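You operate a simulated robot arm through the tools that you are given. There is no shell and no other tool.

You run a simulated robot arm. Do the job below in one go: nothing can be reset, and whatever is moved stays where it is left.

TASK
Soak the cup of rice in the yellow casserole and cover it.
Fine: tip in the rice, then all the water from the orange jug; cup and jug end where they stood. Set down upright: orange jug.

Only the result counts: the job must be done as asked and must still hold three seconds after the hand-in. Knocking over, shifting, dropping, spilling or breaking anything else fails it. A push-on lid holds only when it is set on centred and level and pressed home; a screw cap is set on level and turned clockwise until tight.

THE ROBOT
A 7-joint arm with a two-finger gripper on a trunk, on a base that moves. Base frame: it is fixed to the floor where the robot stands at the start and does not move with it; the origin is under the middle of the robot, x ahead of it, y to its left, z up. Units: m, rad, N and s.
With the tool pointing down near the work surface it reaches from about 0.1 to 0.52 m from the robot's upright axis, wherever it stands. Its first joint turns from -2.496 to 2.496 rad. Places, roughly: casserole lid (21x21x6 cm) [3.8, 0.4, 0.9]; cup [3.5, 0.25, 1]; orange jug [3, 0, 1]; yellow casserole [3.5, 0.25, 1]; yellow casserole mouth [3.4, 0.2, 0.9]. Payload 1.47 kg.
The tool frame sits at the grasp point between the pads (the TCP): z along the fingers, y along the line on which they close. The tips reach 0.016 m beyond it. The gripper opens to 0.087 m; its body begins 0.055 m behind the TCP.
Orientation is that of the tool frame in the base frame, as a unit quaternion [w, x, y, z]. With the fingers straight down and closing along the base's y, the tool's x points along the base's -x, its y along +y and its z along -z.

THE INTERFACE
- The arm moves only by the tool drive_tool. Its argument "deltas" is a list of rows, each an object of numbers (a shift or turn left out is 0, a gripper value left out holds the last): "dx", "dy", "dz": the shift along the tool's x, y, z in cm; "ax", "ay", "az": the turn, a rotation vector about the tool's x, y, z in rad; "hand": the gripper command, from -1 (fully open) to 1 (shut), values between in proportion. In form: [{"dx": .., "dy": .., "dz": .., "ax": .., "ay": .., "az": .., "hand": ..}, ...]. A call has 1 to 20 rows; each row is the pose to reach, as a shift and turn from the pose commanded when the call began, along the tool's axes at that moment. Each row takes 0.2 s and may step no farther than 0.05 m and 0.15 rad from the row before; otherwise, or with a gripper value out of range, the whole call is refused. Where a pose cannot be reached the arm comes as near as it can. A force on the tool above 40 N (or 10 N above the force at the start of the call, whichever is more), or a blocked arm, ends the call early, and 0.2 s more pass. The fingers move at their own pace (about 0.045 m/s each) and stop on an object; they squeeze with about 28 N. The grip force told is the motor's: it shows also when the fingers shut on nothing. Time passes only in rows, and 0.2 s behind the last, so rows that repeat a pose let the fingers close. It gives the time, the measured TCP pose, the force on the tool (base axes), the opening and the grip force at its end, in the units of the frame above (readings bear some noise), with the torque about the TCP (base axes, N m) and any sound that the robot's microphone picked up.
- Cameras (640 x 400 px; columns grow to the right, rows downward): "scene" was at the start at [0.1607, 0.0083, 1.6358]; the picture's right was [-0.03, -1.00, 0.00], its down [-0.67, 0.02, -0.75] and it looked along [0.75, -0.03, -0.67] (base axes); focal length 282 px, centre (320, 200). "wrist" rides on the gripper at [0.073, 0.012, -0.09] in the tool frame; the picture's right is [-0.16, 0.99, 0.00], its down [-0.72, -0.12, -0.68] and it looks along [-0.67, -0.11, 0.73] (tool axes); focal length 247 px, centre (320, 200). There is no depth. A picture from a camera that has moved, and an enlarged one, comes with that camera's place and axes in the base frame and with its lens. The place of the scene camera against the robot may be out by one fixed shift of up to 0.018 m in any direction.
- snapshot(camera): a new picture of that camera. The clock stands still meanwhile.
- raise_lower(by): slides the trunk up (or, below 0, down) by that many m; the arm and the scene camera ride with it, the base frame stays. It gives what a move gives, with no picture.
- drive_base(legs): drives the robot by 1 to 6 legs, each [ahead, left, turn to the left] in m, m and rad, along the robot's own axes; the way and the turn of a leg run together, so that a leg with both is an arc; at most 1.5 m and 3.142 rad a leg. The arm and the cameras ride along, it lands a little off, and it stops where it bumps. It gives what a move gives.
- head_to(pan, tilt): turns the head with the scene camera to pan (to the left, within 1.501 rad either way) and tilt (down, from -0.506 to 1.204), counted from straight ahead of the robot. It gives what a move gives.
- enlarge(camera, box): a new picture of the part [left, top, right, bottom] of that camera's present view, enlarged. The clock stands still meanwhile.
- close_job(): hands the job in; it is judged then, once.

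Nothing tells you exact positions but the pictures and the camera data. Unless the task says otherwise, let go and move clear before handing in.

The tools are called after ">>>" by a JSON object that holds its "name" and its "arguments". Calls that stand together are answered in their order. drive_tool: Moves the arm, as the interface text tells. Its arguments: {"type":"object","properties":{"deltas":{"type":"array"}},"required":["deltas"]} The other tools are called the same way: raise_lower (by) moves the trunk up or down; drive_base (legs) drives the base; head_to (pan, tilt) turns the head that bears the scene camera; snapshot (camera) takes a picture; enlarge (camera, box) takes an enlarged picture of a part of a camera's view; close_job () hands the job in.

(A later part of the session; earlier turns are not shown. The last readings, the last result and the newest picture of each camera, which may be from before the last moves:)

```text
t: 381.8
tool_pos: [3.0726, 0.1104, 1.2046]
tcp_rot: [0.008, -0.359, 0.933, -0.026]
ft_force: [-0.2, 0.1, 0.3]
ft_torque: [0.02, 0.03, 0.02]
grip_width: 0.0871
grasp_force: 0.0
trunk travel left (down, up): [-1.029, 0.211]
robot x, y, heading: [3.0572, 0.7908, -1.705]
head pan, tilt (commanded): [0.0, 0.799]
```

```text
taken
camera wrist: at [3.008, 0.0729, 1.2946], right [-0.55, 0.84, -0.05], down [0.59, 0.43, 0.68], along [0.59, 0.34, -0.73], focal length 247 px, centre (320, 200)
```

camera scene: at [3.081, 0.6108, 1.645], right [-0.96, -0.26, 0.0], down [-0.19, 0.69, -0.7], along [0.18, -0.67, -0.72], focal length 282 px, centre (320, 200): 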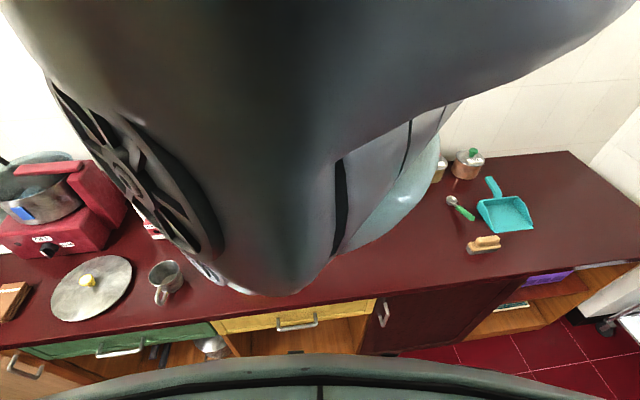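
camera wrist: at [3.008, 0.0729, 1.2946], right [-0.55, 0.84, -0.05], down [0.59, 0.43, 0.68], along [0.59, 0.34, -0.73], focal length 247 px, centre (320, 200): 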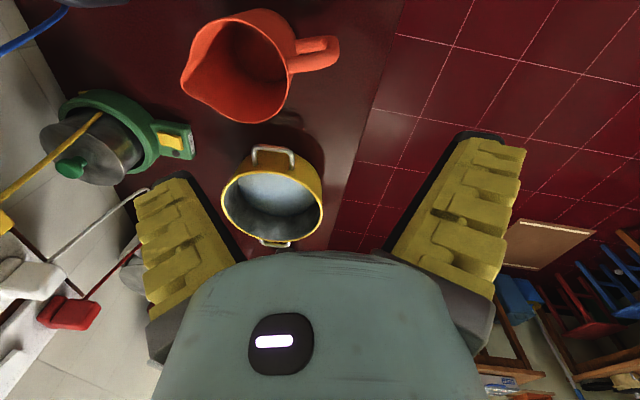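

The jug stands upright in place. I'll enlarge to check that it's empty and where it stands.

>>> {"name": "enlarge", "arguments": {"camera": "wrist", "box": [170, 0, 350, 130]}}

>>> {"name": "enlarge", "arguments": {"camera": "wrist", "box": [200, 130, 350, 260]}}

```text
3.08 times, centred on (260, 65) of wrist
camera zoom: at [3.008, 0.0729, 1.2946], right [-0.55, 0.84, -0.05], down [0.59, 0.43, 0.68], along [0.59, 0.34, -0.73], focal length 760 px, centre (505, 615)
```

zoom: 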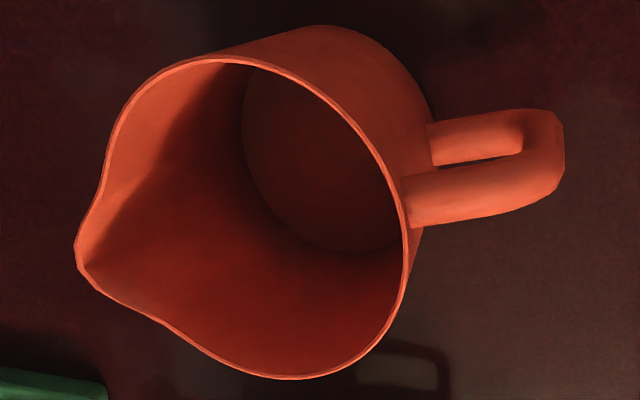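

```text
3.08 times, centred on (275, 195) of wrist
camera zoom: at [3.008, 0.0729, 1.2946], right [-0.55, 0.84, -0.05], down [0.59, 0.43, 0.68], along [0.59, 0.34, -0.73], focal length 760 px, centre (458, 215)
```

zoom: 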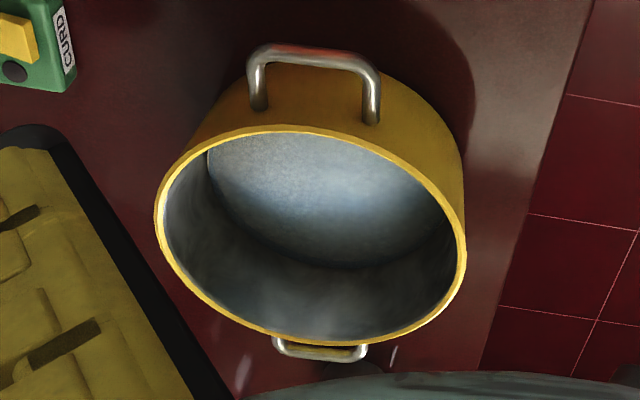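

The jug is empty and the casserole holds rice and water. To compare the jug's position directly, I'll put the hand back in the same pose as before the grasp.

>>> {"name": "drive_tool", "arguments": {"deltas": [{"dx": 0.0, "dy": 0.25, "dz": -0.5, "ax": -0.031}, {"dx": 0.0, "dy": 0.3, "dz": -0.5, "ax": -0.064}, {"dx": 0.0, "dy": 0.3, "dz": -0.5, "ax": -0.064}]}}

>>> {"name": "enlarge", "arguments": {"camera": "wrist", "box": [170, 0, 370, 140]}}

```text
t: 382.6
tool_pos: [3.0702, 0.1132, 1.2092]
tcp_rot: [-0.005, -0.36, 0.933, 0.005]
ft_force: [-0.7, -0.4, -0.3]
ft_torque: [0.03, 0.0, 0.03]
grip_width: 0.087
grasp_force: 0.1
trunk travel left (down, up): [-1.029, 0.211]
robot x, y, heading: [3.05, 0.7919, -1.702]
head pan, tilt (commanded): [0.0, 0.799]
```

```text
2.86 times, centred on (270, 70) of wrist
camera zoom: at [3.0094, 0.0712, 1.3001], right [-0.55, 0.84, 0.01], down [0.62, 0.4, 0.67], along [0.56, 0.37, -0.74], focal length 706 px, centre (463, 571)
```

zoom: 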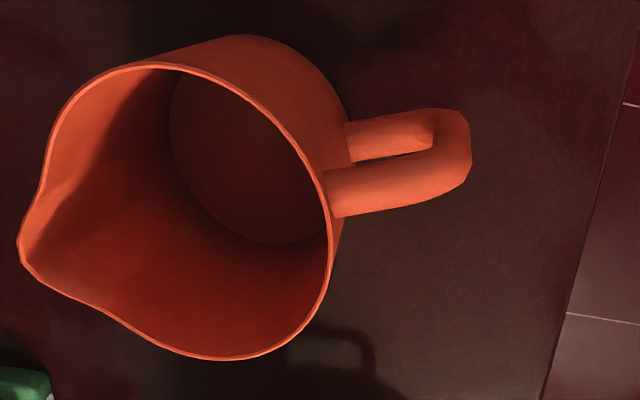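

By direct comparison the jug now stands about 2.6 cm from its original place, shifted away from the handle. I'll regrasp it, centred this time, and set it back where it was.

>>> {"name": "drive_tool", "arguments": {"deltas": [{"dy": -1.2}, {"dy": -2.4}, {"dy": -2.4}]}}

>>> {"name": "raise_lower", "arguments": {"by": -0.22}}

>>> {"name": "snapshot", "arguments": {"camera": "wrist"}}

```text
t: 383.4
tool_pos: [3.0773, 0.1037, 1.2098]
tcp_rot: [-0.004, -0.36, 0.933, 0.005]
ft_force: [0.0, 0.1, -0.6]
ft_torque: [0.01, -0.01, 0.03]
grip_width: 0.0869
grasp_force: 0.1
out of reach, approached as far as the arm can: row 2, 3
trunk travel left (down, up): [-1.029, 0.211]
robot x, y, heading: [3.057, 0.7921, -1.702]
head pan, tilt (commanded): [0.0, 0.799]
```

```text
t: 385.8
tool_pos: [3.0787, 0.1042, 0.9904]
tcp_rot: [-0.004, -0.36, 0.933, 0.005]
ft_force: [0.4, 0.6, 0.2]
ft_torque: [-0.01, 0.03, 0.01]
grip_width: 0.0873
grasp_force: 0.0
trunk travel left (down, up): [-0.809, 0.431]
robot x, y, heading: [3.0517, 0.7921, -1.704]
head pan, tilt (commanded): [0.0, 0.799]
```

```text
taken
camera wrist: at [3.0175, 0.0622, 1.0801], right [-0.55, 0.84, 0.01], down [0.62, 0.4, 0.67], along [0.56, 0.37, -0.74], focal length 247 px, centre (320, 200)
```

wrist: 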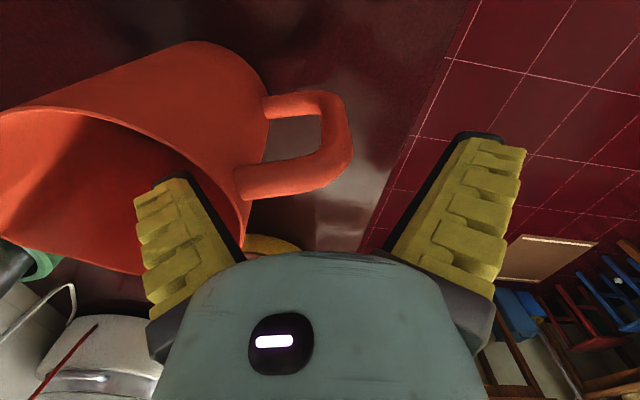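

The arm reached its limit and came 1.2 cm short, so the inner finger is too close to the wall. I'll raise out, make up the rest with the base, and check again.

>>> {"name": "raise_lower", "arguments": {"by": 0.06}}

>>> {"name": "drive_base", "arguments": {"legs": [[0.009, 0.01, 0]]}}

>>> {"name": "snapshot", "arguments": {"camera": "wrist"}}

```text
t: 386.8
tool_pos: [3.077, 0.1046, 1.0495]
tcp_rot: [-0.005, -0.36, 0.933, 0.004]
ft_force: [0.6, 0.5, -0.8]
ft_torque: [0.0, -0.01, -0.01]
grip_width: 0.0869
grasp_force: 0.0
trunk travel left (down, up): [-0.869, 0.371]
robot x, y, heading: [3.0583, 0.7853, -1.707]
head pan, tilt (commanded): [0.0, 0.799]
```

```text
t: 387.5
tool_pos: [3.0867, 0.0952, 1.05]
tcp_rot: [-0.004, -0.36, 0.933, 0.004]
ft_force: [0.5, 0.6, -0.3]
ft_torque: [0.01, -0.01, 0.0]
grip_width: 0.0872
grasp_force: 0.1
trunk travel left (down, up): [-0.869, 0.371]
robot x, y, heading: [3.0627, 0.7788, -1.698]
head pan, tilt (commanded): [0.0, 0.799]
```

```text
taken
camera wrist: at [3.0261, 0.0521, 1.1399], right [-0.55, 0.84, 0.01], down [0.62, 0.4, 0.67], along [0.56, 0.37, -0.74], focal length 247 px, centre (320, 200)
```

wrist: 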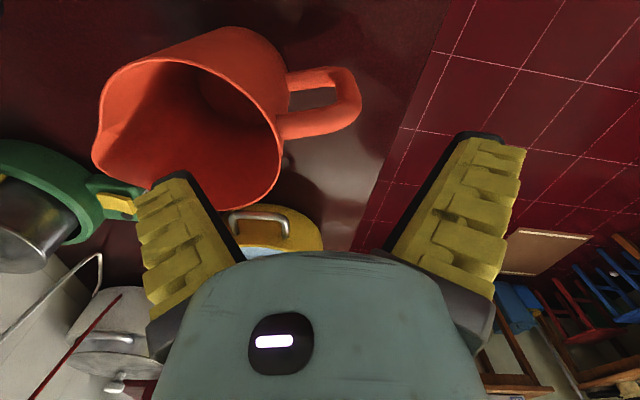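

Now it is centred between the fingers, as in the first grasp. Lowering to the grip height.

>>> {"name": "raise_lower", "arguments": {"by": -0.06}}

>>> {"name": "raise_lower", "arguments": {"by": -0.039}}

>>> {"name": "snapshot", "arguments": {"camera": "wrist"}}

```text
t: 388.5
tool_pos: [3.0868, 0.0938, 0.9904]
tcp_rot: [-0.005, -0.36, 0.933, 0.004]
ft_force: [0.3, -0.2, 0.1]
ft_torque: [0.02, -0.03, 0.03]
grip_width: 0.0869
grasp_force: 0.0
trunk travel left (down, up): [-0.809, 0.431]
robot x, y, heading: [3.0634, 0.7811, -1.703]
head pan, tilt (commanded): [0.0, 0.799]
```

```text
t: 389.4
tool_pos: [3.0868, 0.0954, 0.9498]
tcp_rot: [-0.004, -0.359, 0.933, 0.005]
ft_force: [0.3, -0.9, 0.4]
ft_torque: [0.0, -0.01, -0.01]
grip_width: 0.0869
grasp_force: 0.1
trunk travel left (down, up): [-0.77, 0.47]
robot x, y, heading: [3.0641, 0.778, -1.7]
head pan, tilt (commanded): [0.0, 0.799]
```

```text
taken
camera wrist: at [3.0261, 0.0523, 1.0404], right [-0.55, 0.84, 0.01], down [0.62, 0.4, 0.67], along [0.56, 0.38, -0.74], focal length 247 px, centre (320, 200)
```

wrist: 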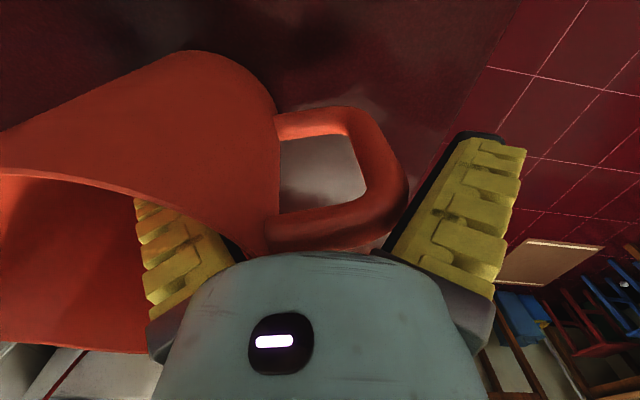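

Same view as the first time. I'll close, lift 1.5 cm, move 2.9 cm along the handle direction, and set it down.

>>> {"name": "drive_tool", "arguments": {"deltas": [{"hand": 0.2}, {"hand": 0.6}, {"hand": 1}, {"hand": 1}, {"hand": 1}, {"hand": 1}, {"hand": 1}]}}

>>> {"name": "raise_lower", "arguments": {"by": 0.02}}

>>> {"name": "drive_tool", "arguments": {"deltas": [{"dy": 0.7}, {"dy": 1.4}, {"dy": 2.1}, {"dy": 2.9}, {"dy": 2.9}]}}

>>> {"name": "snapshot", "arguments": {"camera": "wrist"}}

```text
t: 391.0
tool_pos: [3.0864, 0.0932, 0.9497]
tcp_rot: [-0.004, -0.36, 0.933, 0.004]
ft_force: [0.1, 1.9, 1.3]
ft_torque: [0.09, -0.03, 0.05]
grip_width: 0.0594
grasp_force: 27.5
trunk travel left (down, up): [-0.77, 0.47]
robot x, y, heading: [3.0632, 0.7771, -1.706]
head pan, tilt (commanded): [0.0, 0.799]
```

```text
t: 391.6
tool_pos: [3.0853, 0.0952, 0.9691]
tcp_rot: [-0.004, -0.36, 0.933, 0.004]
ft_force: [-0.4, 0.3, -1.4]
ft_torque: [0.07, 0.12, -0.01]
grip_width: 0.059
grasp_force: 27.4
trunk travel left (down, up): [-0.79, 0.45]
robot x, y, heading: [3.0592, 0.781, -1.701]
head pan, tilt (commanded): [0.0, 0.799]
```

```text
t: 392.8
tool_pos: [3.0678, 0.1161, 0.9707]
tcp_rot: [-0.005, -0.36, 0.933, 0.005]
ft_force: [-0.9, -1.0, -1.4]
ft_torque: [0.09, 0.1, 0.0]
grip_width: 0.0587
grasp_force: 27.9
trunk travel left (down, up): [-0.79, 0.45]
robot x, y, heading: [3.065, 0.782, -1.704]
head pan, tilt (commanded): [0.0, 0.799]
```

```text
taken
camera wrist: at [3.0069, 0.074, 1.0613], right [-0.55, 0.84, 0.01], down [0.62, 0.4, 0.67], along [0.56, 0.37, -0.74], focal length 247 px, centre (320, 200)
```

wrist: 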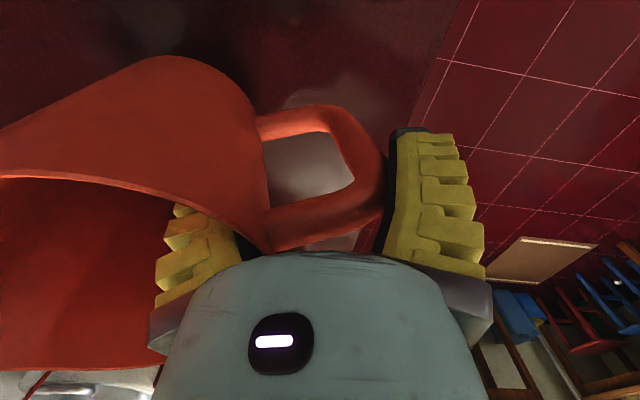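

The jug is held level and in the right place. Lowering it back to the counter.

>>> {"name": "raise_lower", "arguments": {"by": -0.018}}

>>> {"name": "drive_tool", "arguments": {"deltas": [{"dz": 0.1}, {"dz": 0.2}, {"dz": 0.3}, {"dz": 0.3}]}}

```text
t: 393.5
tool_pos: [3.0673, 0.1166, 0.9524]
tcp_rot: [-0.005, -0.36, 0.933, 0.005]
ft_force: [-0.3, -0.6, -1.4]
ft_torque: [0.09, 0.1, 0.02]
grip_width: 0.059
grasp_force: 27.9
trunk travel left (down, up): [-0.772, 0.468]
robot x, y, heading: [3.0612, 0.7803, -1.702]
head pan, tilt (commanded): [0.0, 0.799]
```

```text
t: 394.5
tool_pos: [3.0678, 0.1156, 0.9503]
tcp_rot: [-0.004, -0.36, 0.933, 0.003]
ft_force: [-0.5, 2.2, 6.4]
ft_torque: [0.07, -0.08, 0.07]
grip_width: 0.0586
grasp_force: 27.9
trunk travel left (down, up): [-0.772, 0.468]
robot x, y, heading: [3.0641, 0.774, -1.704]
head pan, tilt (commanded): [0.0, 0.799]
```

It's on the counter. I'll open and check the picture before and during the lift-out.

>>> {"name": "drive_tool", "arguments": {"deltas": [{"hand": 0.0}, {"hand": -0.2}, {"hand": -0.4}, {"hand": -0.6}, {"hand": -0.8}, {"hand": -1}, {"hand": -1}, {"hand": -1}]}}

>>> {"name": "snapshot", "arguments": {"camera": "wrist"}}

>>> {"name": "raise_lower", "arguments": {"by": 0.04}}

>>> {"name": "snapshot", "arguments": {"camera": "wrist"}}

```text
t: 396.3
tool_pos: [3.0676, 0.1168, 0.9483]
tcp_rot: [-0.004, -0.36, 0.933, 0.005]
ft_force: [-0.4, 0.2, -0.7]
ft_torque: [-0.02, -0.02, 0.01]
grip_width: 0.0875
grasp_force: 0.0
trunk travel left (down, up): [-0.772, 0.468]
robot x, y, heading: [3.0645, 0.7846, -1.699]
head pan, tilt (commanded): [0.0, 0.799]
```

```text
taken
camera wrist: at [3.0071, 0.0737, 1.0407], right [-0.55, 0.84, 0.01], down [0.62, 0.4, 0.67], along [0.56, 0.37, -0.74], focal length 247 px, centre (320, 200)
```

wrist: 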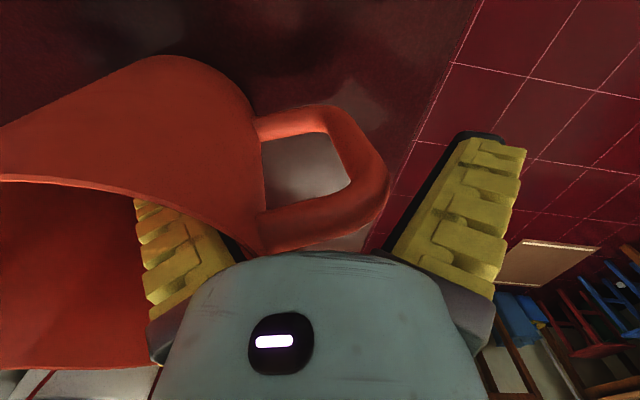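

```text
t: 397.1
tool_pos: [3.0663, 0.1175, 0.9901]
tcp_rot: [-0.006, -0.36, 0.933, 0.004]
ft_force: [0.3, -0.4, 0.3]
ft_torque: [-0.01, 0.04, -0.02]
grip_width: 0.0872
grasp_force: 0.0
trunk travel left (down, up): [-0.812, 0.428]
robot x, y, heading: [3.061, 0.7797, -1.702]
head pan, tilt (commanded): [0.0, 0.799]
```

```text
taken
camera wrist: at [3.007, 0.074, 1.0804], right [-0.55, 0.84, 0.01], down [0.62, 0.4, 0.67], along [0.56, 0.37, -0.74], focal length 247 px, centre (320, 200)
```

wrist: 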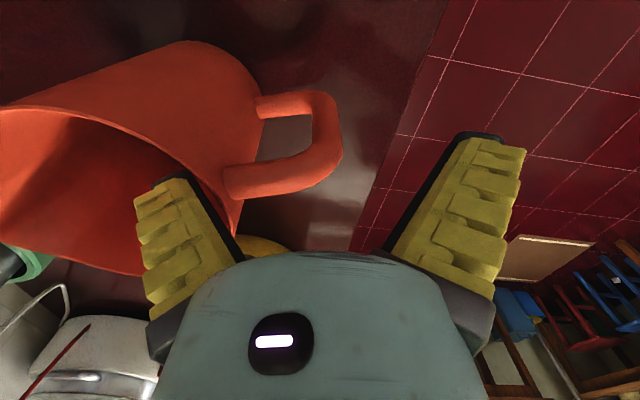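

The jug shifted again while I was lifting out. I'll look closely at what is touching.

>>> {"name": "enlarge", "arguments": {"camera": "wrist", "box": [120, 60, 440, 280]}}

```text
1.82 times, centred on (280, 170) of wrist
camera zoom: at [3.007, 0.074, 1.0804], right [-0.55, 0.84, 0.01], down [0.62, 0.4, 0.67], along [0.56, 0.37, -0.74], focal length 449 px, centre (393, 254)
```

zoom: 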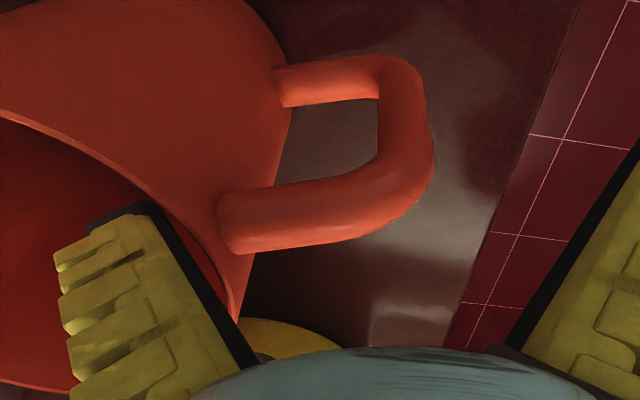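

I'll raise the rest of the way and measure where it ended up.

>>> {"name": "raise_lower", "arguments": {"by": 0.06}}

>>> {"name": "snapshot", "arguments": {"camera": "wrist"}}

>>> {"name": "raise_lower", "arguments": {"by": 0.16}}

>>> {"name": "enlarge", "arguments": {"camera": "wrist", "box": [170, 0, 370, 140]}}

```text
t: 398.1
tool_pos: [3.0667, 0.1161, 1.0503]
tcp_rot: [-0.004, -0.36, 0.933, 0.004]
ft_force: [-0.4, -0.7, -1.0]
ft_torque: [0.01, 0.01, -0.02]
grip_width: 0.0869
grasp_force: 0.2
trunk travel left (down, up): [-0.872, 0.368]
robot x, y, heading: [3.0634, 0.7782, -1.703]
head pan, tilt (commanded): [0.0, 0.799]
```

```text
taken
camera wrist: at [3.0071, 0.0739, 1.1404], right [-0.55, 0.84, 0.01], down [0.62, 0.4, 0.67], along [0.56, 0.37, -0.74], focal length 247 px, centre (320, 200)
```

wrist: 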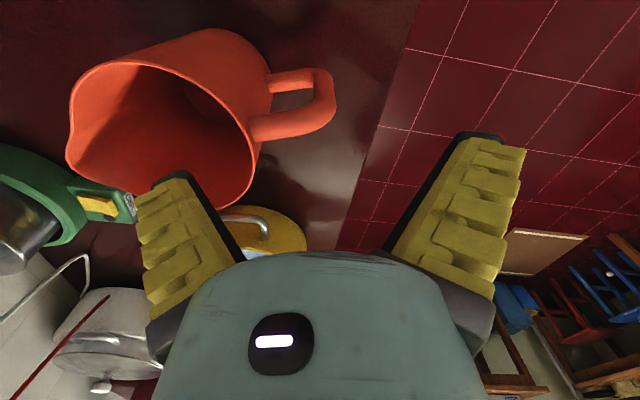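

```text
t: 399.9
tool_pos: [3.0676, 0.116, 1.2102]
tcp_rot: [-0.004, -0.36, 0.933, 0.004]
ft_force: [-0.4, -0.3, 0.1]
ft_torque: [0.0, 0.02, 0.03]
grip_width: 0.087
grasp_force: 0.0
trunk travel left (down, up): [-1.032, 0.208]
robot x, y, heading: [3.0685, 0.781, -1.705]
head pan, tilt (commanded): [0.0, 0.799]
```

```text
2.86 times, centred on (270, 70) of wrist
camera zoom: at [3.0071, 0.0738, 1.3005], right [-0.55, 0.84, 0.01], down [0.62, 0.4, 0.67], along [0.56, 0.37, -0.74], focal length 706 px, centre (463, 571)
```

zoom: 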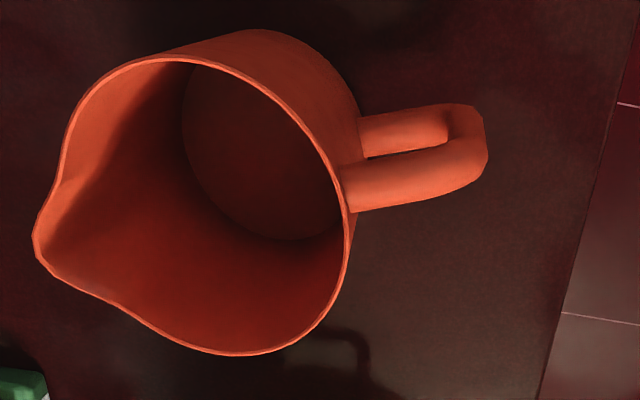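

The jug is now about 1.4 cm off its original place, which is better, but the lift-out drags it a little each time. I'll do one more small correction, and this time clear the inner finger from the wall before lifting out.

>>> {"name": "drive_base", "arguments": {"legs": [[0.0112, 0.0133, 0]]}}

>>> {"name": "raise_lower", "arguments": {"by": -0.16}}

>>> {"name": "snapshot", "arguments": {"camera": "wrist"}}

```text
t: 400.7
tool_pos: [3.0787, 0.1024, 1.2091]
tcp_rot: [-0.005, -0.36, 0.933, 0.003]
ft_force: [0.4, 0.0, 0.2]
ft_torque: [0.04, 0.02, -0.04]
grip_width: 0.0871
grasp_force: 0.0
trunk travel left (down, up): [-1.032, 0.208]
robot x, y, heading: [3.0748, 0.7667, -1.699]
head pan, tilt (commanded): [0.0, 0.799]
```

```text
t: 402.6
tool_pos: [3.0782, 0.1034, 1.0514]
tcp_rot: [-0.005, -0.361, 0.933, 0.004]
ft_force: [-0.5, 0.7, -0.2]
ft_torque: [0.0, 0.0, 0.0]
grip_width: 0.087
grasp_force: 0.1
trunk travel left (down, up): [-0.872, 0.368]
robot x, y, heading: [3.0772, 0.7734, -1.708]
head pan, tilt (commanded): [0.0, 0.799]
```

```text
taken
camera wrist: at [3.0188, 0.0608, 1.1408], right [-0.55, 0.84, 0.01], down [0.62, 0.4, 0.67], along [0.56, 0.37, -0.74], focal length 247 px, centre (320, 200)
```

wrist: 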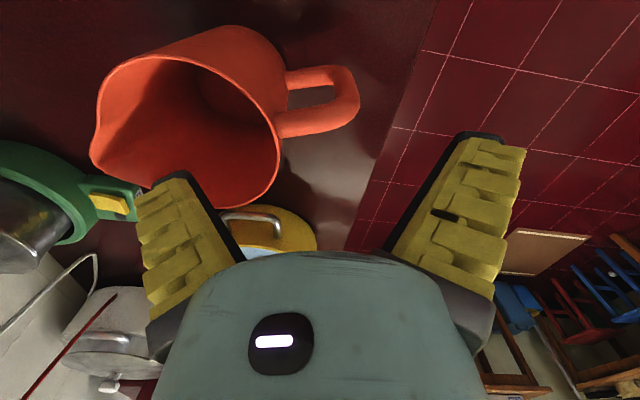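

Aligned as before. Lowering, closing, and lifting 2 cm.

>>> {"name": "raise_lower", "arguments": {"by": -0.06}}

>>> {"name": "raise_lower", "arguments": {"by": -0.041}}

>>> {"name": "drive_tool", "arguments": {"deltas": [{"hand": 0.2}, {"hand": 0.6}, {"hand": 1}, {"hand": 1}, {"hand": 1}, {"hand": 1}, {"hand": 1}]}}

>>> {"name": "raise_lower", "arguments": {"by": 0.02}}

>>> {"name": "snapshot", "arguments": {"camera": "wrist"}}

```text
t: 403.6
tool_pos: [3.0791, 0.1011, 0.9899]
tcp_rot: [-0.004, -0.361, 0.933, 0.004]
ft_force: [-0.2, -0.7, -0.1]
ft_torque: [0.01, -0.01, 0.01]
grip_width: 0.0871
grasp_force: 0.1
trunk travel left (down, up): [-0.812, 0.428]
robot x, y, heading: [3.0728, 0.7666, -1.704]
head pan, tilt (commanded): [0.0, 0.799]
```

```text
t: 404.4
tool_pos: [3.0795, 0.1021, 0.9486]
tcp_rot: [-0.004, -0.36, 0.933, 0.005]
ft_force: [-0.1, -0.8, 0.6]
ft_torque: [0.02, 0.02, 0.01]
grip_width: 0.087
grasp_force: 0.2
trunk travel left (down, up): [-0.771, 0.469]
robot x, y, heading: [3.076, 0.7644, -1.704]
head pan, tilt (commanded): [0.0, 0.799]
```

```text
t: 406.0
tool_pos: [3.0795, 0.104, 0.9479]
tcp_rot: [-0.006, -0.359, 0.933, 0.004]
ft_force: [-0.7, 1.3, 3.9]
ft_torque: [0.09, -0.04, 0.03]
grip_width: 0.0594
grasp_force: 28.2
trunk travel left (down, up): [-0.771, 0.469]
robot x, y, heading: [3.0738, 0.7669, -1.704]
head pan, tilt (commanded): [0.0, 0.799]
```

```text
t: 406.7
tool_pos: [3.0805, 0.1024, 0.9695]
tcp_rot: [-0.005, -0.36, 0.933, 0.005]
ft_force: [0.9, 0.0, -1.9]
ft_torque: [0.12, 0.08, 0.01]
grip_width: 0.0589
grasp_force: 27.6
trunk travel left (down, up): [-0.791, 0.449]
robot x, y, heading: [3.0793, 0.7642, -1.707]
head pan, tilt (commanded): [0.0, 0.799]
```

```text
taken
camera wrist: at [3.0188, 0.0614, 1.0592], right [-0.55, 0.84, 0.01], down [0.62, 0.4, 0.67], along [0.56, 0.38, -0.74], focal length 247 px, centre (320, 200)
```

wrist: 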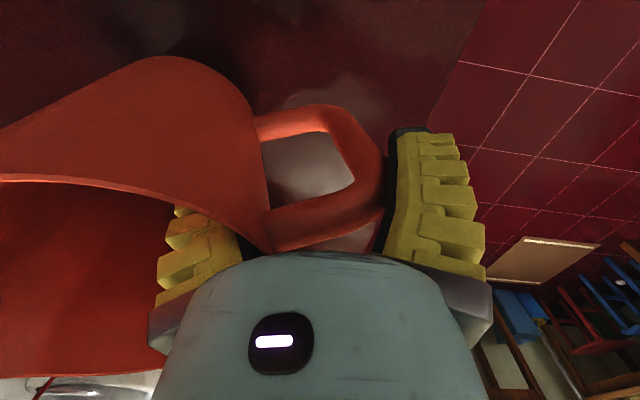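

Gripped and lifted. Moving 2.9 cm along the handle direction and lowering again.

>>> {"name": "drive_tool", "arguments": {"deltas": [{"dy": 0.7}, {"dy": 1.4}, {"dy": 2.1}, {"dy": 2.9}, {"dy": 2.9}]}}

>>> {"name": "raise_lower", "arguments": {"by": -0.018}}

>>> {"name": "drive_tool", "arguments": {"deltas": [{"dz": 0.1}, {"dz": 0.2}, {"dz": 0.3}, {"dz": 0.3}]}}

```text
t: 407.9
tool_pos: [3.0592, 0.1237, 0.9692]
tcp_rot: [-0.004, -0.359, 0.933, 0.004]
ft_force: [0.1, -0.3, -1.5]
ft_torque: [0.09, 0.09, 0.0]
grip_width: 0.0587
grasp_force: 27.8
trunk travel left (down, up): [-0.791, 0.449]
robot x, y, heading: [3.0747, 0.7649, -1.7]
head pan, tilt (commanded): [0.0, 0.799]
```

```text
t: 408.5
tool_pos: [3.0599, 0.1238, 0.9519]
tcp_rot: [-0.005, -0.36, 0.933, 0.004]
ft_force: [0.4, 0.4, -1.4]
ft_torque: [0.07, 0.08, -0.01]
grip_width: 0.0585
grasp_force: 28.8
trunk travel left (down, up): [-0.773, 0.467]
robot x, y, heading: [3.079, 0.7658, -1.707]
head pan, tilt (commanded): [0.0, 0.799]
```

```text
t: 409.5
tool_pos: [3.0596, 0.1242, 0.9484]
tcp_rot: [-0.005, -0.36, 0.933, 0.004]
ft_force: [-1.1, 7.0, 16.5]
ft_torque: [0.12, -0.43, 0.22]
grip_width: 0.0587
grasp_force: 28.0
trunk travel left (down, up): [-0.773, 0.467]
robot x, y, heading: [3.0748, 0.7657, -1.704]
head pan, tilt (commanded): [0.0, 0.799]
```

It's down. I'll ease off slightly and open only partway, so the fingers flare less, then lift out while watching.

>>> {"name": "drive_tool", "arguments": {"deltas": [{"dz": -0.12}, {"dz": -0.12, "hand": 0.0}, {"dz": -0.12, "hand": -0.2}, {"dz": -0.12, "hand": -0.4}, {"dz": -0.12, "hand": -0.5}, {"dz": -0.12, "hand": -0.5}, {"dz": -0.12, "hand": -0.5}]}}

>>> {"name": "snapshot", "arguments": {"camera": "wrist"}}

>>> {"name": "raise_lower", "arguments": {"by": 0.03}}

>>> {"name": "snapshot", "arguments": {"camera": "wrist"}}

```text
t: 411.1
tool_pos: [3.0598, 0.1243, 0.9492]
tcp_rot: [-0.005, -0.36, 0.933, 0.004]
ft_force: [-0.3, -0.1, 0.3]
ft_torque: [0.02, 0.04, 0.04]
grip_width: 0.0695
grasp_force: 3.4
trunk travel left (down, up): [-0.773, 0.467]
robot x, y, heading: [3.075, 0.7645, -1.701]
head pan, tilt (commanded): [0.0, 0.799]
```

```text
taken
camera wrist: at [2.9992, 0.0823, 1.0403], right [-0.55, 0.84, 0.01], down [0.62, 0.4, 0.67], along [0.56, 0.37, -0.74], focal length 247 px, centre (320, 200)
```

wrist: 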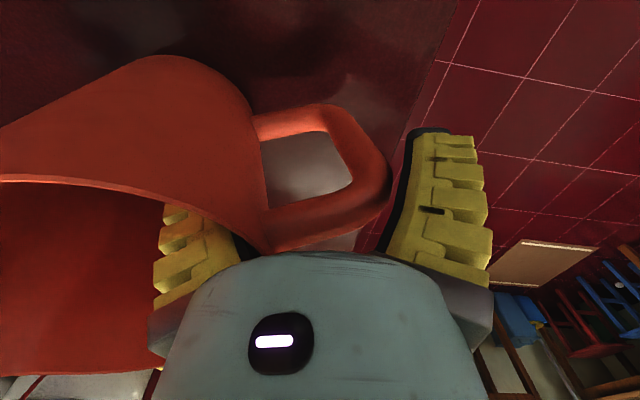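

```text
t: 411.9
tool_pos: [3.0592, 0.1236, 0.9802]
tcp_rot: [-0.005, -0.359, 0.933, 0.003]
ft_force: [-0.2, -0.4, 0.2]
ft_torque: [0.0, -0.03, 0.04]
grip_width: 0.0695
grasp_force: 2.6
trunk travel left (down, up): [-0.803, 0.437]
robot x, y, heading: [3.0763, 0.7691, -1.704]
head pan, tilt (commanded): [0.0, 0.799]
```

```text
taken
camera wrist: at [2.9991, 0.0823, 1.0703], right [-0.55, 0.84, 0.01], down [0.62, 0.4, 0.67], along [0.56, 0.37, -0.74], focal length 247 px, centre (320, 200)
```

wrist: 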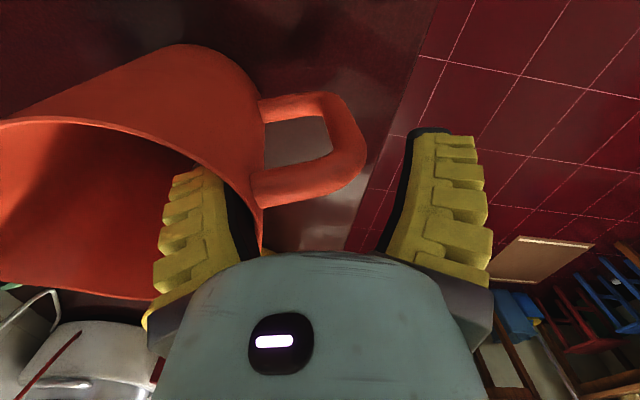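

No drag this time. I'll continue up and measure.

>>> {"name": "raise_lower", "arguments": {"by": 0.07}}

>>> {"name": "raise_lower", "arguments": {"by": 0.16}}

>>> {"name": "enlarge", "arguments": {"camera": "wrist", "box": [170, 0, 370, 140]}}

```text
t: 412.9
tool_pos: [3.0593, 0.1251, 1.049]
tcp_rot: [-0.005, -0.359, 0.933, 0.004]
ft_force: [0.1, -0.5, -0.1]
ft_torque: [-0.03, 0.01, -0.01]
grip_width: 0.0693
grasp_force: 3.5
trunk travel left (down, up): [-0.873, 0.367]
robot x, y, heading: [3.0771, 0.7662, -1.703]
head pan, tilt (commanded): [0.0, 0.799]
```

```text
t: 414.8
tool_pos: [3.0595, 0.1245, 1.21]
tcp_rot: [-0.004, -0.36, 0.933, 0.004]
ft_force: [0.0, 0.1, -0.6]
ft_torque: [0.02, 0.02, 0.0]
grip_width: 0.0694
grasp_force: 2.8
trunk travel left (down, up): [-1.033, 0.207]
robot x, y, heading: [3.0757, 0.7662, -1.707]
head pan, tilt (commanded): [0.0, 0.799]
```

```text
2.86 times, centred on (270, 70) of wrist
camera zoom: at [2.9992, 0.0824, 1.3001], right [-0.55, 0.84, 0.01], down [0.62, 0.4, 0.67], along [0.56, 0.37, -0.74], focal length 706 px, centre (463, 571)
```

zoom: 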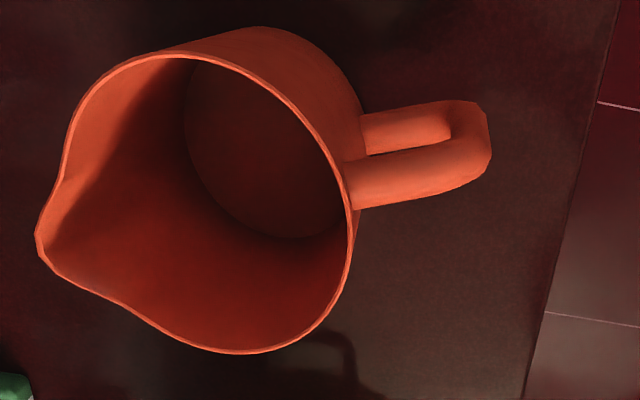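

The jug is back within a few millimetres, upright and empty. Now for the lid: I'll turn the base so the hand is over the casserole and measure its centre precisely.

>>> {"name": "drive_base", "arguments": {"legs": [[0, 0, 0.505]]}}

>>> {"name": "snapshot", "arguments": {"camera": "wrist"}}

>>> {"name": "enlarge", "arguments": {"camera": "wrist", "box": [180, 0, 460, 160]}}

```text
t: 416.6
tool_pos: [3.3708, 0.195, 1.2097]
tcp_rot: [-0.006, -0.581, 0.814, 0.003]
ft_force: [0.2, -0.1, -0.2]
ft_torque: [0.02, -0.01, 0.0]
grip_width: 0.0694
grasp_force: 2.8
trunk travel left (down, up): [-1.033, 0.207]
robot x, y, heading: [3.0721, 0.7669, -1.202]
head pan, tilt (commanded): [0.0, 0.799]
```

```text
taken
camera wrist: at [3.337, 0.1296, 1.3003], right [-0.88, 0.47, 0.01], down [0.35, 0.65, 0.67], along [0.31, 0.6, -0.74], focal length 247 px, centre (320, 200)
```

wrist: 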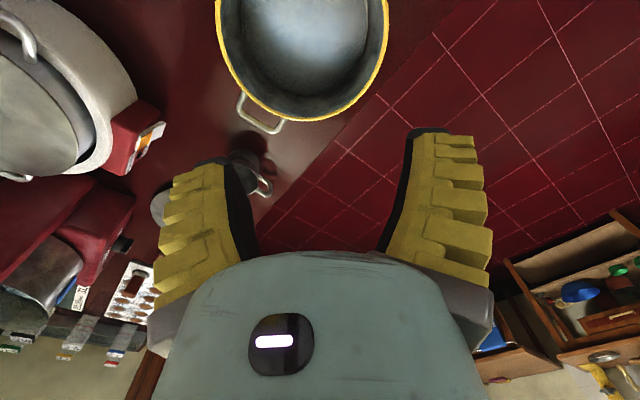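

```text
2.29 times, centred on (320, 80) of wrist
camera zoom: at [3.337, 0.1296, 1.3003], right [-0.88, 0.47, 0.01], down [0.35, 0.65, 0.67], along [0.31, 0.6, -0.74], focal length 564 px, centre (320, 474)
```

zoom: 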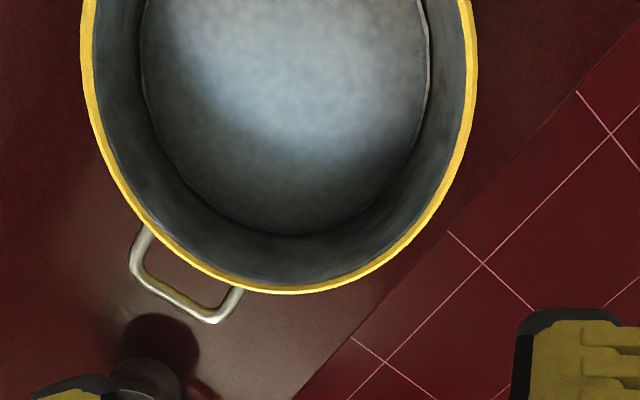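

The casserole centre is at (3.381, 0.172) with a rim radius of 10.6 cm. Now I'll drive left to the lid and look at its knob.

>>> {"name": "drive_base", "arguments": {"legs": [[0.04, 0.427, 0]]}}

>>> {"name": "snapshot", "arguments": {"camera": "wrist"}}

```text
t: 419.2
tool_pos: [3.7843, 0.314, 1.2103]
tcp_rot: [-0.006, -0.581, 0.814, 0.003]
ft_force: [0.3, 0.1, -0.2]
ft_torque: [-0.01, 0.0, -0.01]
grip_width: 0.0694
grasp_force: 2.7
trunk travel left (down, up): [-1.033, 0.207]
robot x, y, heading: [3.4875, 0.8854, -1.201]
head pan, tilt (commanded): [0.0, 0.799]
```

```text
taken
camera wrist: at [3.7501, 0.2472, 1.3003], right [-0.88, 0.47, 0.01], down [0.35, 0.65, 0.67], along [0.31, 0.6, -0.74], focal length 247 px, centre (320, 200)
```

wrist: 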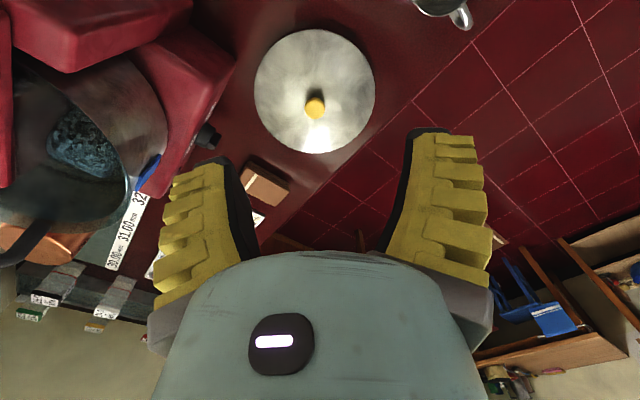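

>>> {"name": "enlarge", "arguments": {"camera": "wrist", "box": [240, 15, 400, 165]}}

```text
2.67 times, centred on (320, 90) of wrist
camera zoom: at [3.7501, 0.2472, 1.3003], right [-0.88, 0.47, 0.01], down [0.35, 0.65, 0.67], along [0.31, 0.6, -0.74], focal length 659 px, centre (320, 493)
```

zoom: 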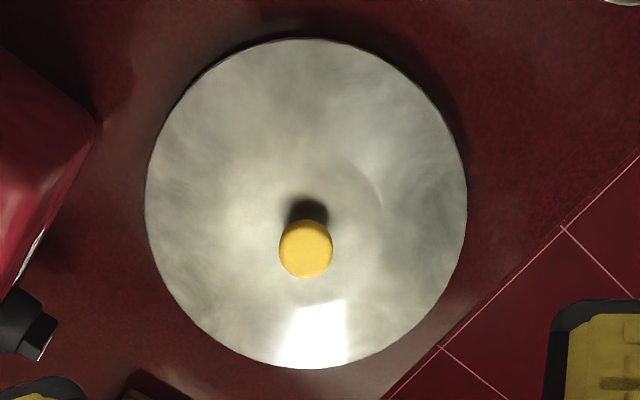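

The lid's knob is at about (3.832, 0.389) with its top near z 0.90. I'll move over it and lower part way to refine.

>>> {"name": "drive_base", "arguments": {"legs": [[-0.053, 0.072, 0]]}}

>>> {"name": "raise_lower", "arguments": {"by": -0.18}}

>>> {"name": "snapshot", "arguments": {"camera": "wrist"}}

```text
t: 420.3
tool_pos: [3.8296, 0.3879, 1.2092]
tcp_rot: [-0.006, -0.58, 0.814, 0.002]
ft_force: [-0.1, 0.7, 0.1]
ft_torque: [-0.02, 0.01, -0.02]
grip_width: 0.0692
grasp_force: 3.1
trunk travel left (down, up): [-1.033, 0.207]
robot x, y, heading: [3.5352, 0.9606, -1.2]
head pan, tilt (commanded): [0.0, 0.799]
```

```text
t: 422.3
tool_pos: [3.8299, 0.3877, 1.0296]
tcp_rot: [-0.005, -0.58, 0.814, 0.002]
ft_force: [-0.5, -0.9, 0.1]
ft_torque: [0.03, 0.02, 0.0]
grip_width: 0.0693
grasp_force: 3.1
trunk travel left (down, up): [-0.853, 0.387]
robot x, y, heading: [3.5353, 0.958, -1.197]
head pan, tilt (commanded): [0.0, 0.799]
```

```text
taken
camera wrist: at [3.7976, 0.3217, 1.1205], right [-0.88, 0.47, 0.01], down [0.35, 0.65, 0.67], along [0.31, 0.6, -0.74], focal length 247 px, centre (320, 200)
```

wrist: 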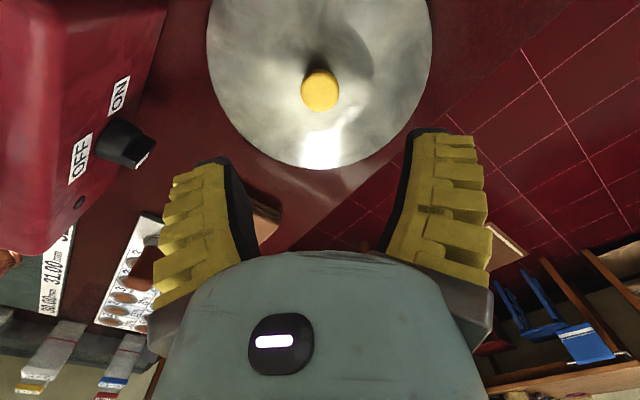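

The hand is right above the knob, whose top is near z 0.904. I'll lower and check.

>>> {"name": "raise_lower", "arguments": {"by": -0.115}}

>>> {"name": "snapshot", "arguments": {"camera": "wrist"}}

```text
t: 423.8
tool_pos: [3.8306, 0.3879, 0.9146]
tcp_rot: [-0.006, -0.58, 0.814, 0.003]
ft_force: [-0.4, -0.3, -0.4]
ft_torque: [0.02, -0.01, -0.03]
grip_width: 0.0693
grasp_force: 2.5
trunk travel left (down, up): [-0.738, 0.502]
robot x, y, heading: [3.5391, 0.9603, -1.2]
head pan, tilt (commanded): [0.0, 0.799]
```

```text
taken
camera wrist: at [3.7976, 0.3216, 1.0055], right [-0.88, 0.47, 0.01], down [0.35, 0.65, 0.67], along [0.31, 0.6, -0.74], focal length 247 px, centre (320, 200)
```

wrist: 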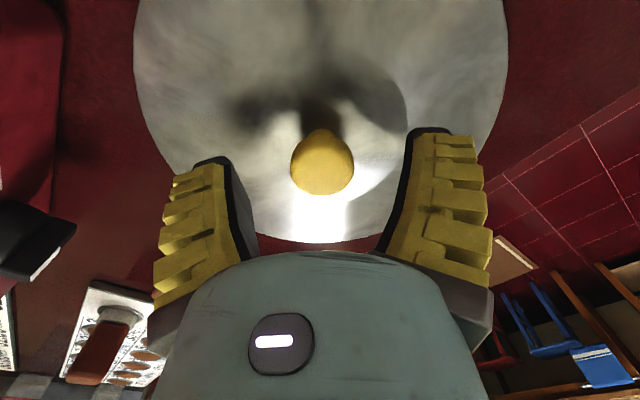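

Well centred. Lowering the last 2 cm and closing on the knob.

>>> {"name": "raise_lower", "arguments": {"by": -0.021}}

>>> {"name": "drive_tool", "arguments": {"deltas": [{"hand": 0.0}, {"hand": 0.5}, {"hand": 1}, {"hand": 1}, {"hand": 1}, {"hand": 1}]}}

>>> {"name": "snapshot", "arguments": {"camera": "wrist"}}

```text
t: 424.5
tool_pos: [3.8305, 0.3887, 0.8929]
tcp_rot: [-0.006, -0.58, 0.814, 0.002]
ft_force: [0.6, 0.2, 0.2]
ft_torque: [0.02, 0.02, 0.0]
grip_width: 0.0693
grasp_force: 3.2
trunk travel left (down, up): [-0.717, 0.523]
robot x, y, heading: [3.5348, 0.9575, -1.198]
head pan, tilt (commanded): [0.0, 0.799]
```

```text
t: 425.9
tool_pos: [3.8304, 0.3886, 0.8941]
tcp_rot: [-0.006, -0.581, 0.814, 0.003]
ft_force: [-1.1, 2.9, 4.6]
ft_torque: [0.22, 0.07, 0.11]
grip_width: 0.0293
grasp_force: 28.6
trunk travel left (down, up): [-0.717, 0.523]
robot x, y, heading: [3.5364, 0.9576, -1.202]
head pan, tilt (commanded): [0.0, 0.799]
```

```text
taken
camera wrist: at [3.7975, 0.3218, 0.9845], right [-0.88, 0.47, 0.01], down [0.35, 0.65, 0.67], along [0.31, 0.6, -0.74], focal length 247 px, centre (320, 200)
```

wrist: 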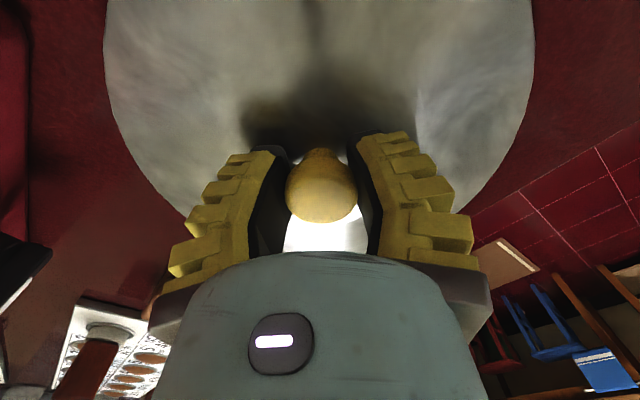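

The knob is gripped at 29 mm. I'll lift 2 cm and check that the lid hangs level.

>>> {"name": "raise_lower", "arguments": {"by": 0.025}}

>>> {"name": "snapshot", "arguments": {"camera": "wrist"}}

```text
t: 426.6
tool_pos: [3.8304, 0.3888, 0.9193]
tcp_rot: [-0.006, -0.581, 0.814, 0.004]
ft_force: [0.7, 0.1, -2.6]
ft_torque: [0.0, 0.0, -0.01]
grip_width: 0.0243
grasp_force: 28.1
trunk travel left (down, up): [-0.742, 0.498]
robot x, y, heading: [3.537, 0.9579, -1.199]
head pan, tilt (commanded): [0.0, 0.799]
```

```text
taken
camera wrist: at [3.7974, 0.3222, 1.0089], right [-0.88, 0.47, 0.01], down [0.35, 0.65, 0.67], along [0.31, 0.6, -0.74], focal length 247 px, centre (320, 200)
```

wrist: 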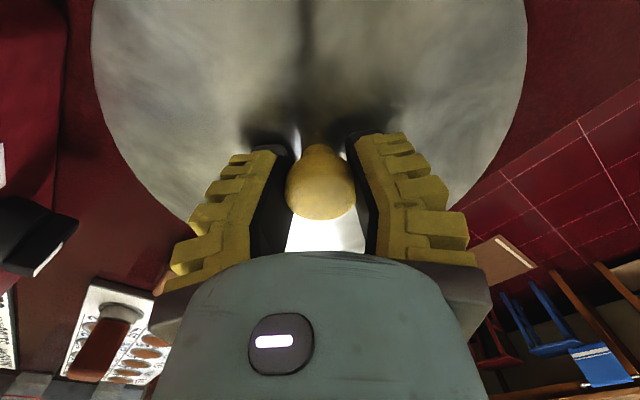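

The fingers slid under the cap and carry about 2.6 N. I'll check the lid's level more closely.

>>> {"name": "enlarge", "arguments": {"camera": "wrist", "box": [80, 0, 540, 260]}}

>>> {"name": "snapshot", "arguments": {"camera": "scene"}}

```text
1.39 times, centred on (310, 130) of wrist
camera zoom: at [3.7974, 0.3222, 1.0089], right [-0.88, 0.47, 0.01], down [0.35, 0.65, 0.67], along [0.31, 0.6, -0.74], focal length 344 px, centre (334, 297)
```

zoom: 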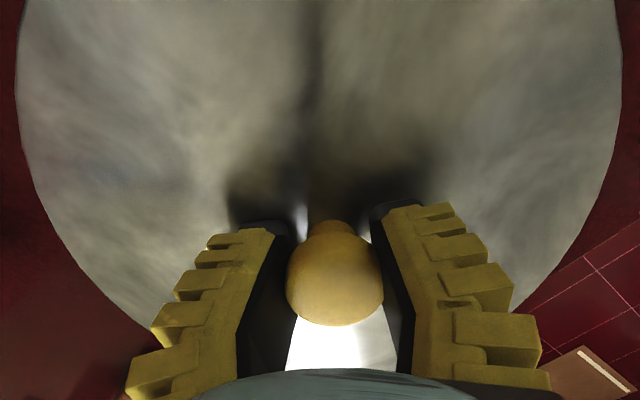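

```text
taken
camera scene: at [3.5969, 0.8293, 1.408], right [-0.93, -0.36, 0.0], down [-0.26, 0.67, -0.7], along [0.25, -0.65, -0.72], focal length 282 px, centre (320, 200)
```

scene: 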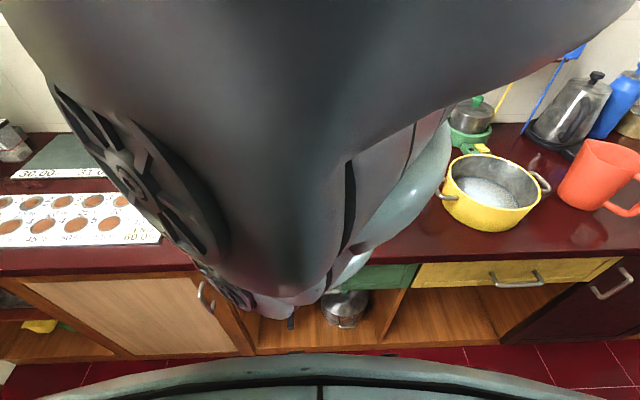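

The lid tilted about 7° as the fingers slipped under the cap. I'll set it back down, and regrip lower so the fingers sit under the cap from the start.

>>> {"name": "raise_lower", "arguments": {"by": -0.026}}

>>> {"name": "drive_tool", "arguments": {"deltas": [{"hand": 0.6}, {"hand": 0.2}, {"hand": 0.0}, {"hand": 0.0}, {"dz": 0.3, "hand": 0.0}, {"dz": 0.6, "hand": 0.0}, {"dz": 0.8, "hand": 0.0}, {"dz": 0.8, "hand": 0.0}]}}

>>> {"name": "snapshot", "arguments": {"camera": "wrist"}}

```text
t: 427.3
tool_pos: [3.8317, 0.3866, 0.8927]
tcp_rot: [-0.005, -0.58, 0.814, 0.003]
ft_force: [1.6, 0.6, 0.9]
ft_torque: [-0.09, 0.05, 0.03]
grip_width: 0.0266
grasp_force: 28.0
trunk travel left (down, up): [-0.716, 0.524]
robot x, y, heading: [3.528, 0.9565, -1.198]
head pan, tilt (commanded): [0.0, 0.799]
```

```text
t: 429.1
tool_pos: [3.8327, 0.3852, 0.8867]
tcp_rot: [-0.006, -0.581, 0.814, 0.0]
ft_force: [1.7, 1.8, 13.3]
ft_torque: [0.15, -0.03, 0.04]
grip_width: 0.0449
grasp_force: 1.1
trunk travel left (down, up): [-0.716, 0.524]
robot x, y, heading: [3.5359, 0.96, -1.199]
head pan, tilt (commanded): [0.0, 0.799]
```

```text
taken
camera wrist: at [3.7994, 0.3201, 0.9774], right [-0.88, 0.47, 0.01], down [0.35, 0.65, 0.67], along [0.31, 0.6, -0.74], focal length 247 px, centre (320, 200)
```

wrist: 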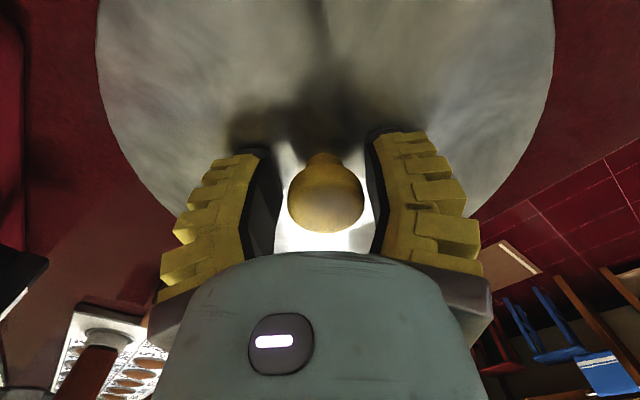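

The fingertips just touched the lid's top. I'll raise 2 mm and close there.

>>> {"name": "drive_tool", "arguments": {"deltas": [{"dz": -0.2}, {"dz": -0.2, "hand": 0.4}, {"dz": -0.2, "hand": 0.7}, {"dz": -0.2, "hand": 1}, {"dz": -0.2, "hand": 1}, {"dz": -0.2, "hand": 1}, {"dz": -0.2, "hand": 1}]}}

>>> {"name": "snapshot", "arguments": {"camera": "wrist"}}

>>> {"name": "raise_lower", "arguments": {"by": 0.025}}

>>> {"name": "snapshot", "arguments": {"camera": "wrist"}}

```text
t: 430.7
tool_pos: [3.8307, 0.3872, 0.8863]
tcp_rot: [-0.006, -0.58, 0.815, 0.002]
ft_force: [-2.0, 2.2, 6.7]
ft_torque: [-0.39, -0.07, 0.03]
grip_width: 0.0252
grasp_force: 28.1
trunk travel left (down, up): [-0.716, 0.524]
robot x, y, heading: [3.5343, 0.9599, -1.203]
head pan, tilt (commanded): [0.0, 0.799]
```

```text
taken
camera wrist: at [3.7975, 0.3214, 0.9775], right [-0.88, 0.47, 0.01], down [0.35, 0.65, 0.67], along [0.31, 0.6, -0.74], focal length 247 px, centre (320, 200)
```

wrist: 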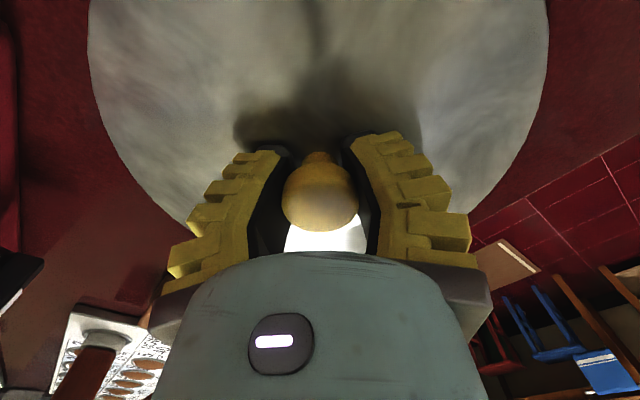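

```text
t: 431.4
tool_pos: [3.8302, 0.3884, 0.9116]
tcp_rot: [-0.007, -0.58, 0.814, 0.003]
ft_force: [-0.5, -0.4, -1.9]
ft_torque: [-0.05, -0.01, -0.02]
grip_width: 0.0251
grasp_force: 27.9
trunk travel left (down, up): [-0.741, 0.499]
robot x, y, heading: [3.5359, 0.955, -1.203]
head pan, tilt (commanded): [0.0, 0.799]
```

```text
taken
camera wrist: at [3.7974, 0.3223, 1.0017], right [-0.88, 0.47, 0.01], down [0.35, 0.65, 0.67], along [0.31, 0.6, -0.74], focal length 247 px, centre (320, 200)
```

wrist: 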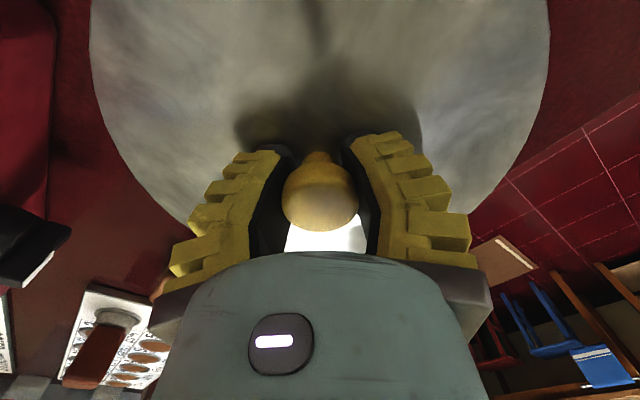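

The lid now hangs level, centred under the hand. I'll raise it and carry it over the casserole.

>>> {"name": "raise_lower", "arguments": {"by": 0.15}}

>>> {"name": "drive_base", "arguments": {"legs": [[0.0404, -0.497, 0]]}}

>>> {"name": "snapshot", "arguments": {"camera": "wrist"}}

>>> {"name": "snapshot", "arguments": {"camera": "scene"}}

```text
t: 433.1
tool_pos: [3.8304, 0.3883, 1.061]
tcp_rot: [-0.006, -0.58, 0.814, 0.004]
ft_force: [-0.1, -0.7, -1.9]
ft_torque: [-0.03, 0.0, -0.01]
grip_width: 0.0254
grasp_force: 28.0
trunk travel left (down, up): [-0.891, 0.349]
robot x, y, heading: [3.5343, 0.9578, -1.196]
head pan, tilt (commanded): [0.0, 0.799]
```

```text
t: 436.1
tool_pos: [3.3796, 0.1684, 1.0612]
tcp_rot: [-0.006, -0.58, 0.815, 0.002]
ft_force: [0.0, 0.1, -2.1]
ft_torque: [0.03, 0.0, 0.03]
grip_width: 0.0252
grasp_force: 28.1
trunk travel left (down, up): [-0.891, 0.349]
robot x, y, heading: [3.0846, 0.738, -1.201]
head pan, tilt (commanded): [0.0, 0.799]
```

```text
taken
camera wrist: at [3.3459, 0.103, 1.152], right [-0.88, 0.47, 0.01], down [0.35, 0.65, 0.67], along [0.31, 0.6, -0.74], focal length 247 px, centre (320, 200)
```

wrist: 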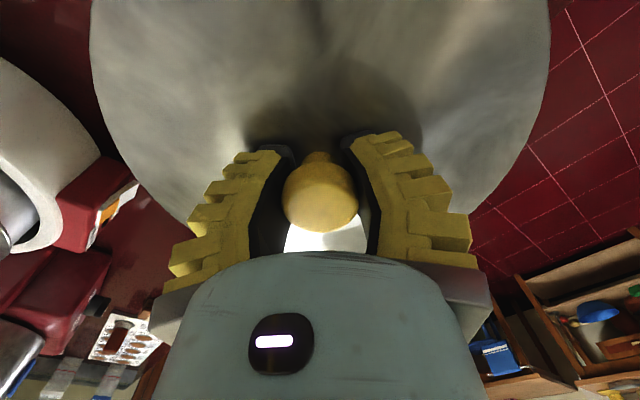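

```text
taken
camera scene: at [3.1463, 0.6106, 1.557], right [-0.93, -0.36, 0.0], down [-0.26, 0.67, -0.7], along [0.25, -0.65, -0.72], focal length 282 px, centre (320, 200)
```

scene: 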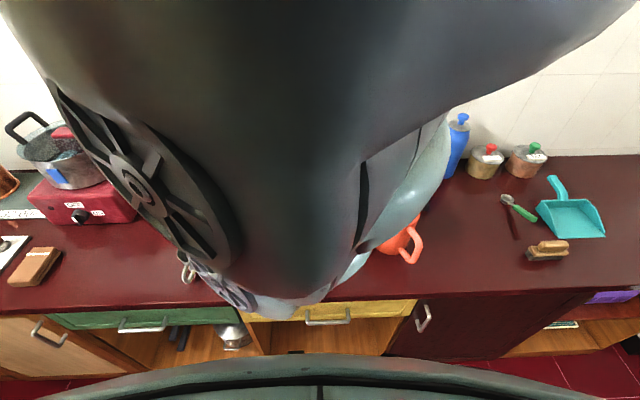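

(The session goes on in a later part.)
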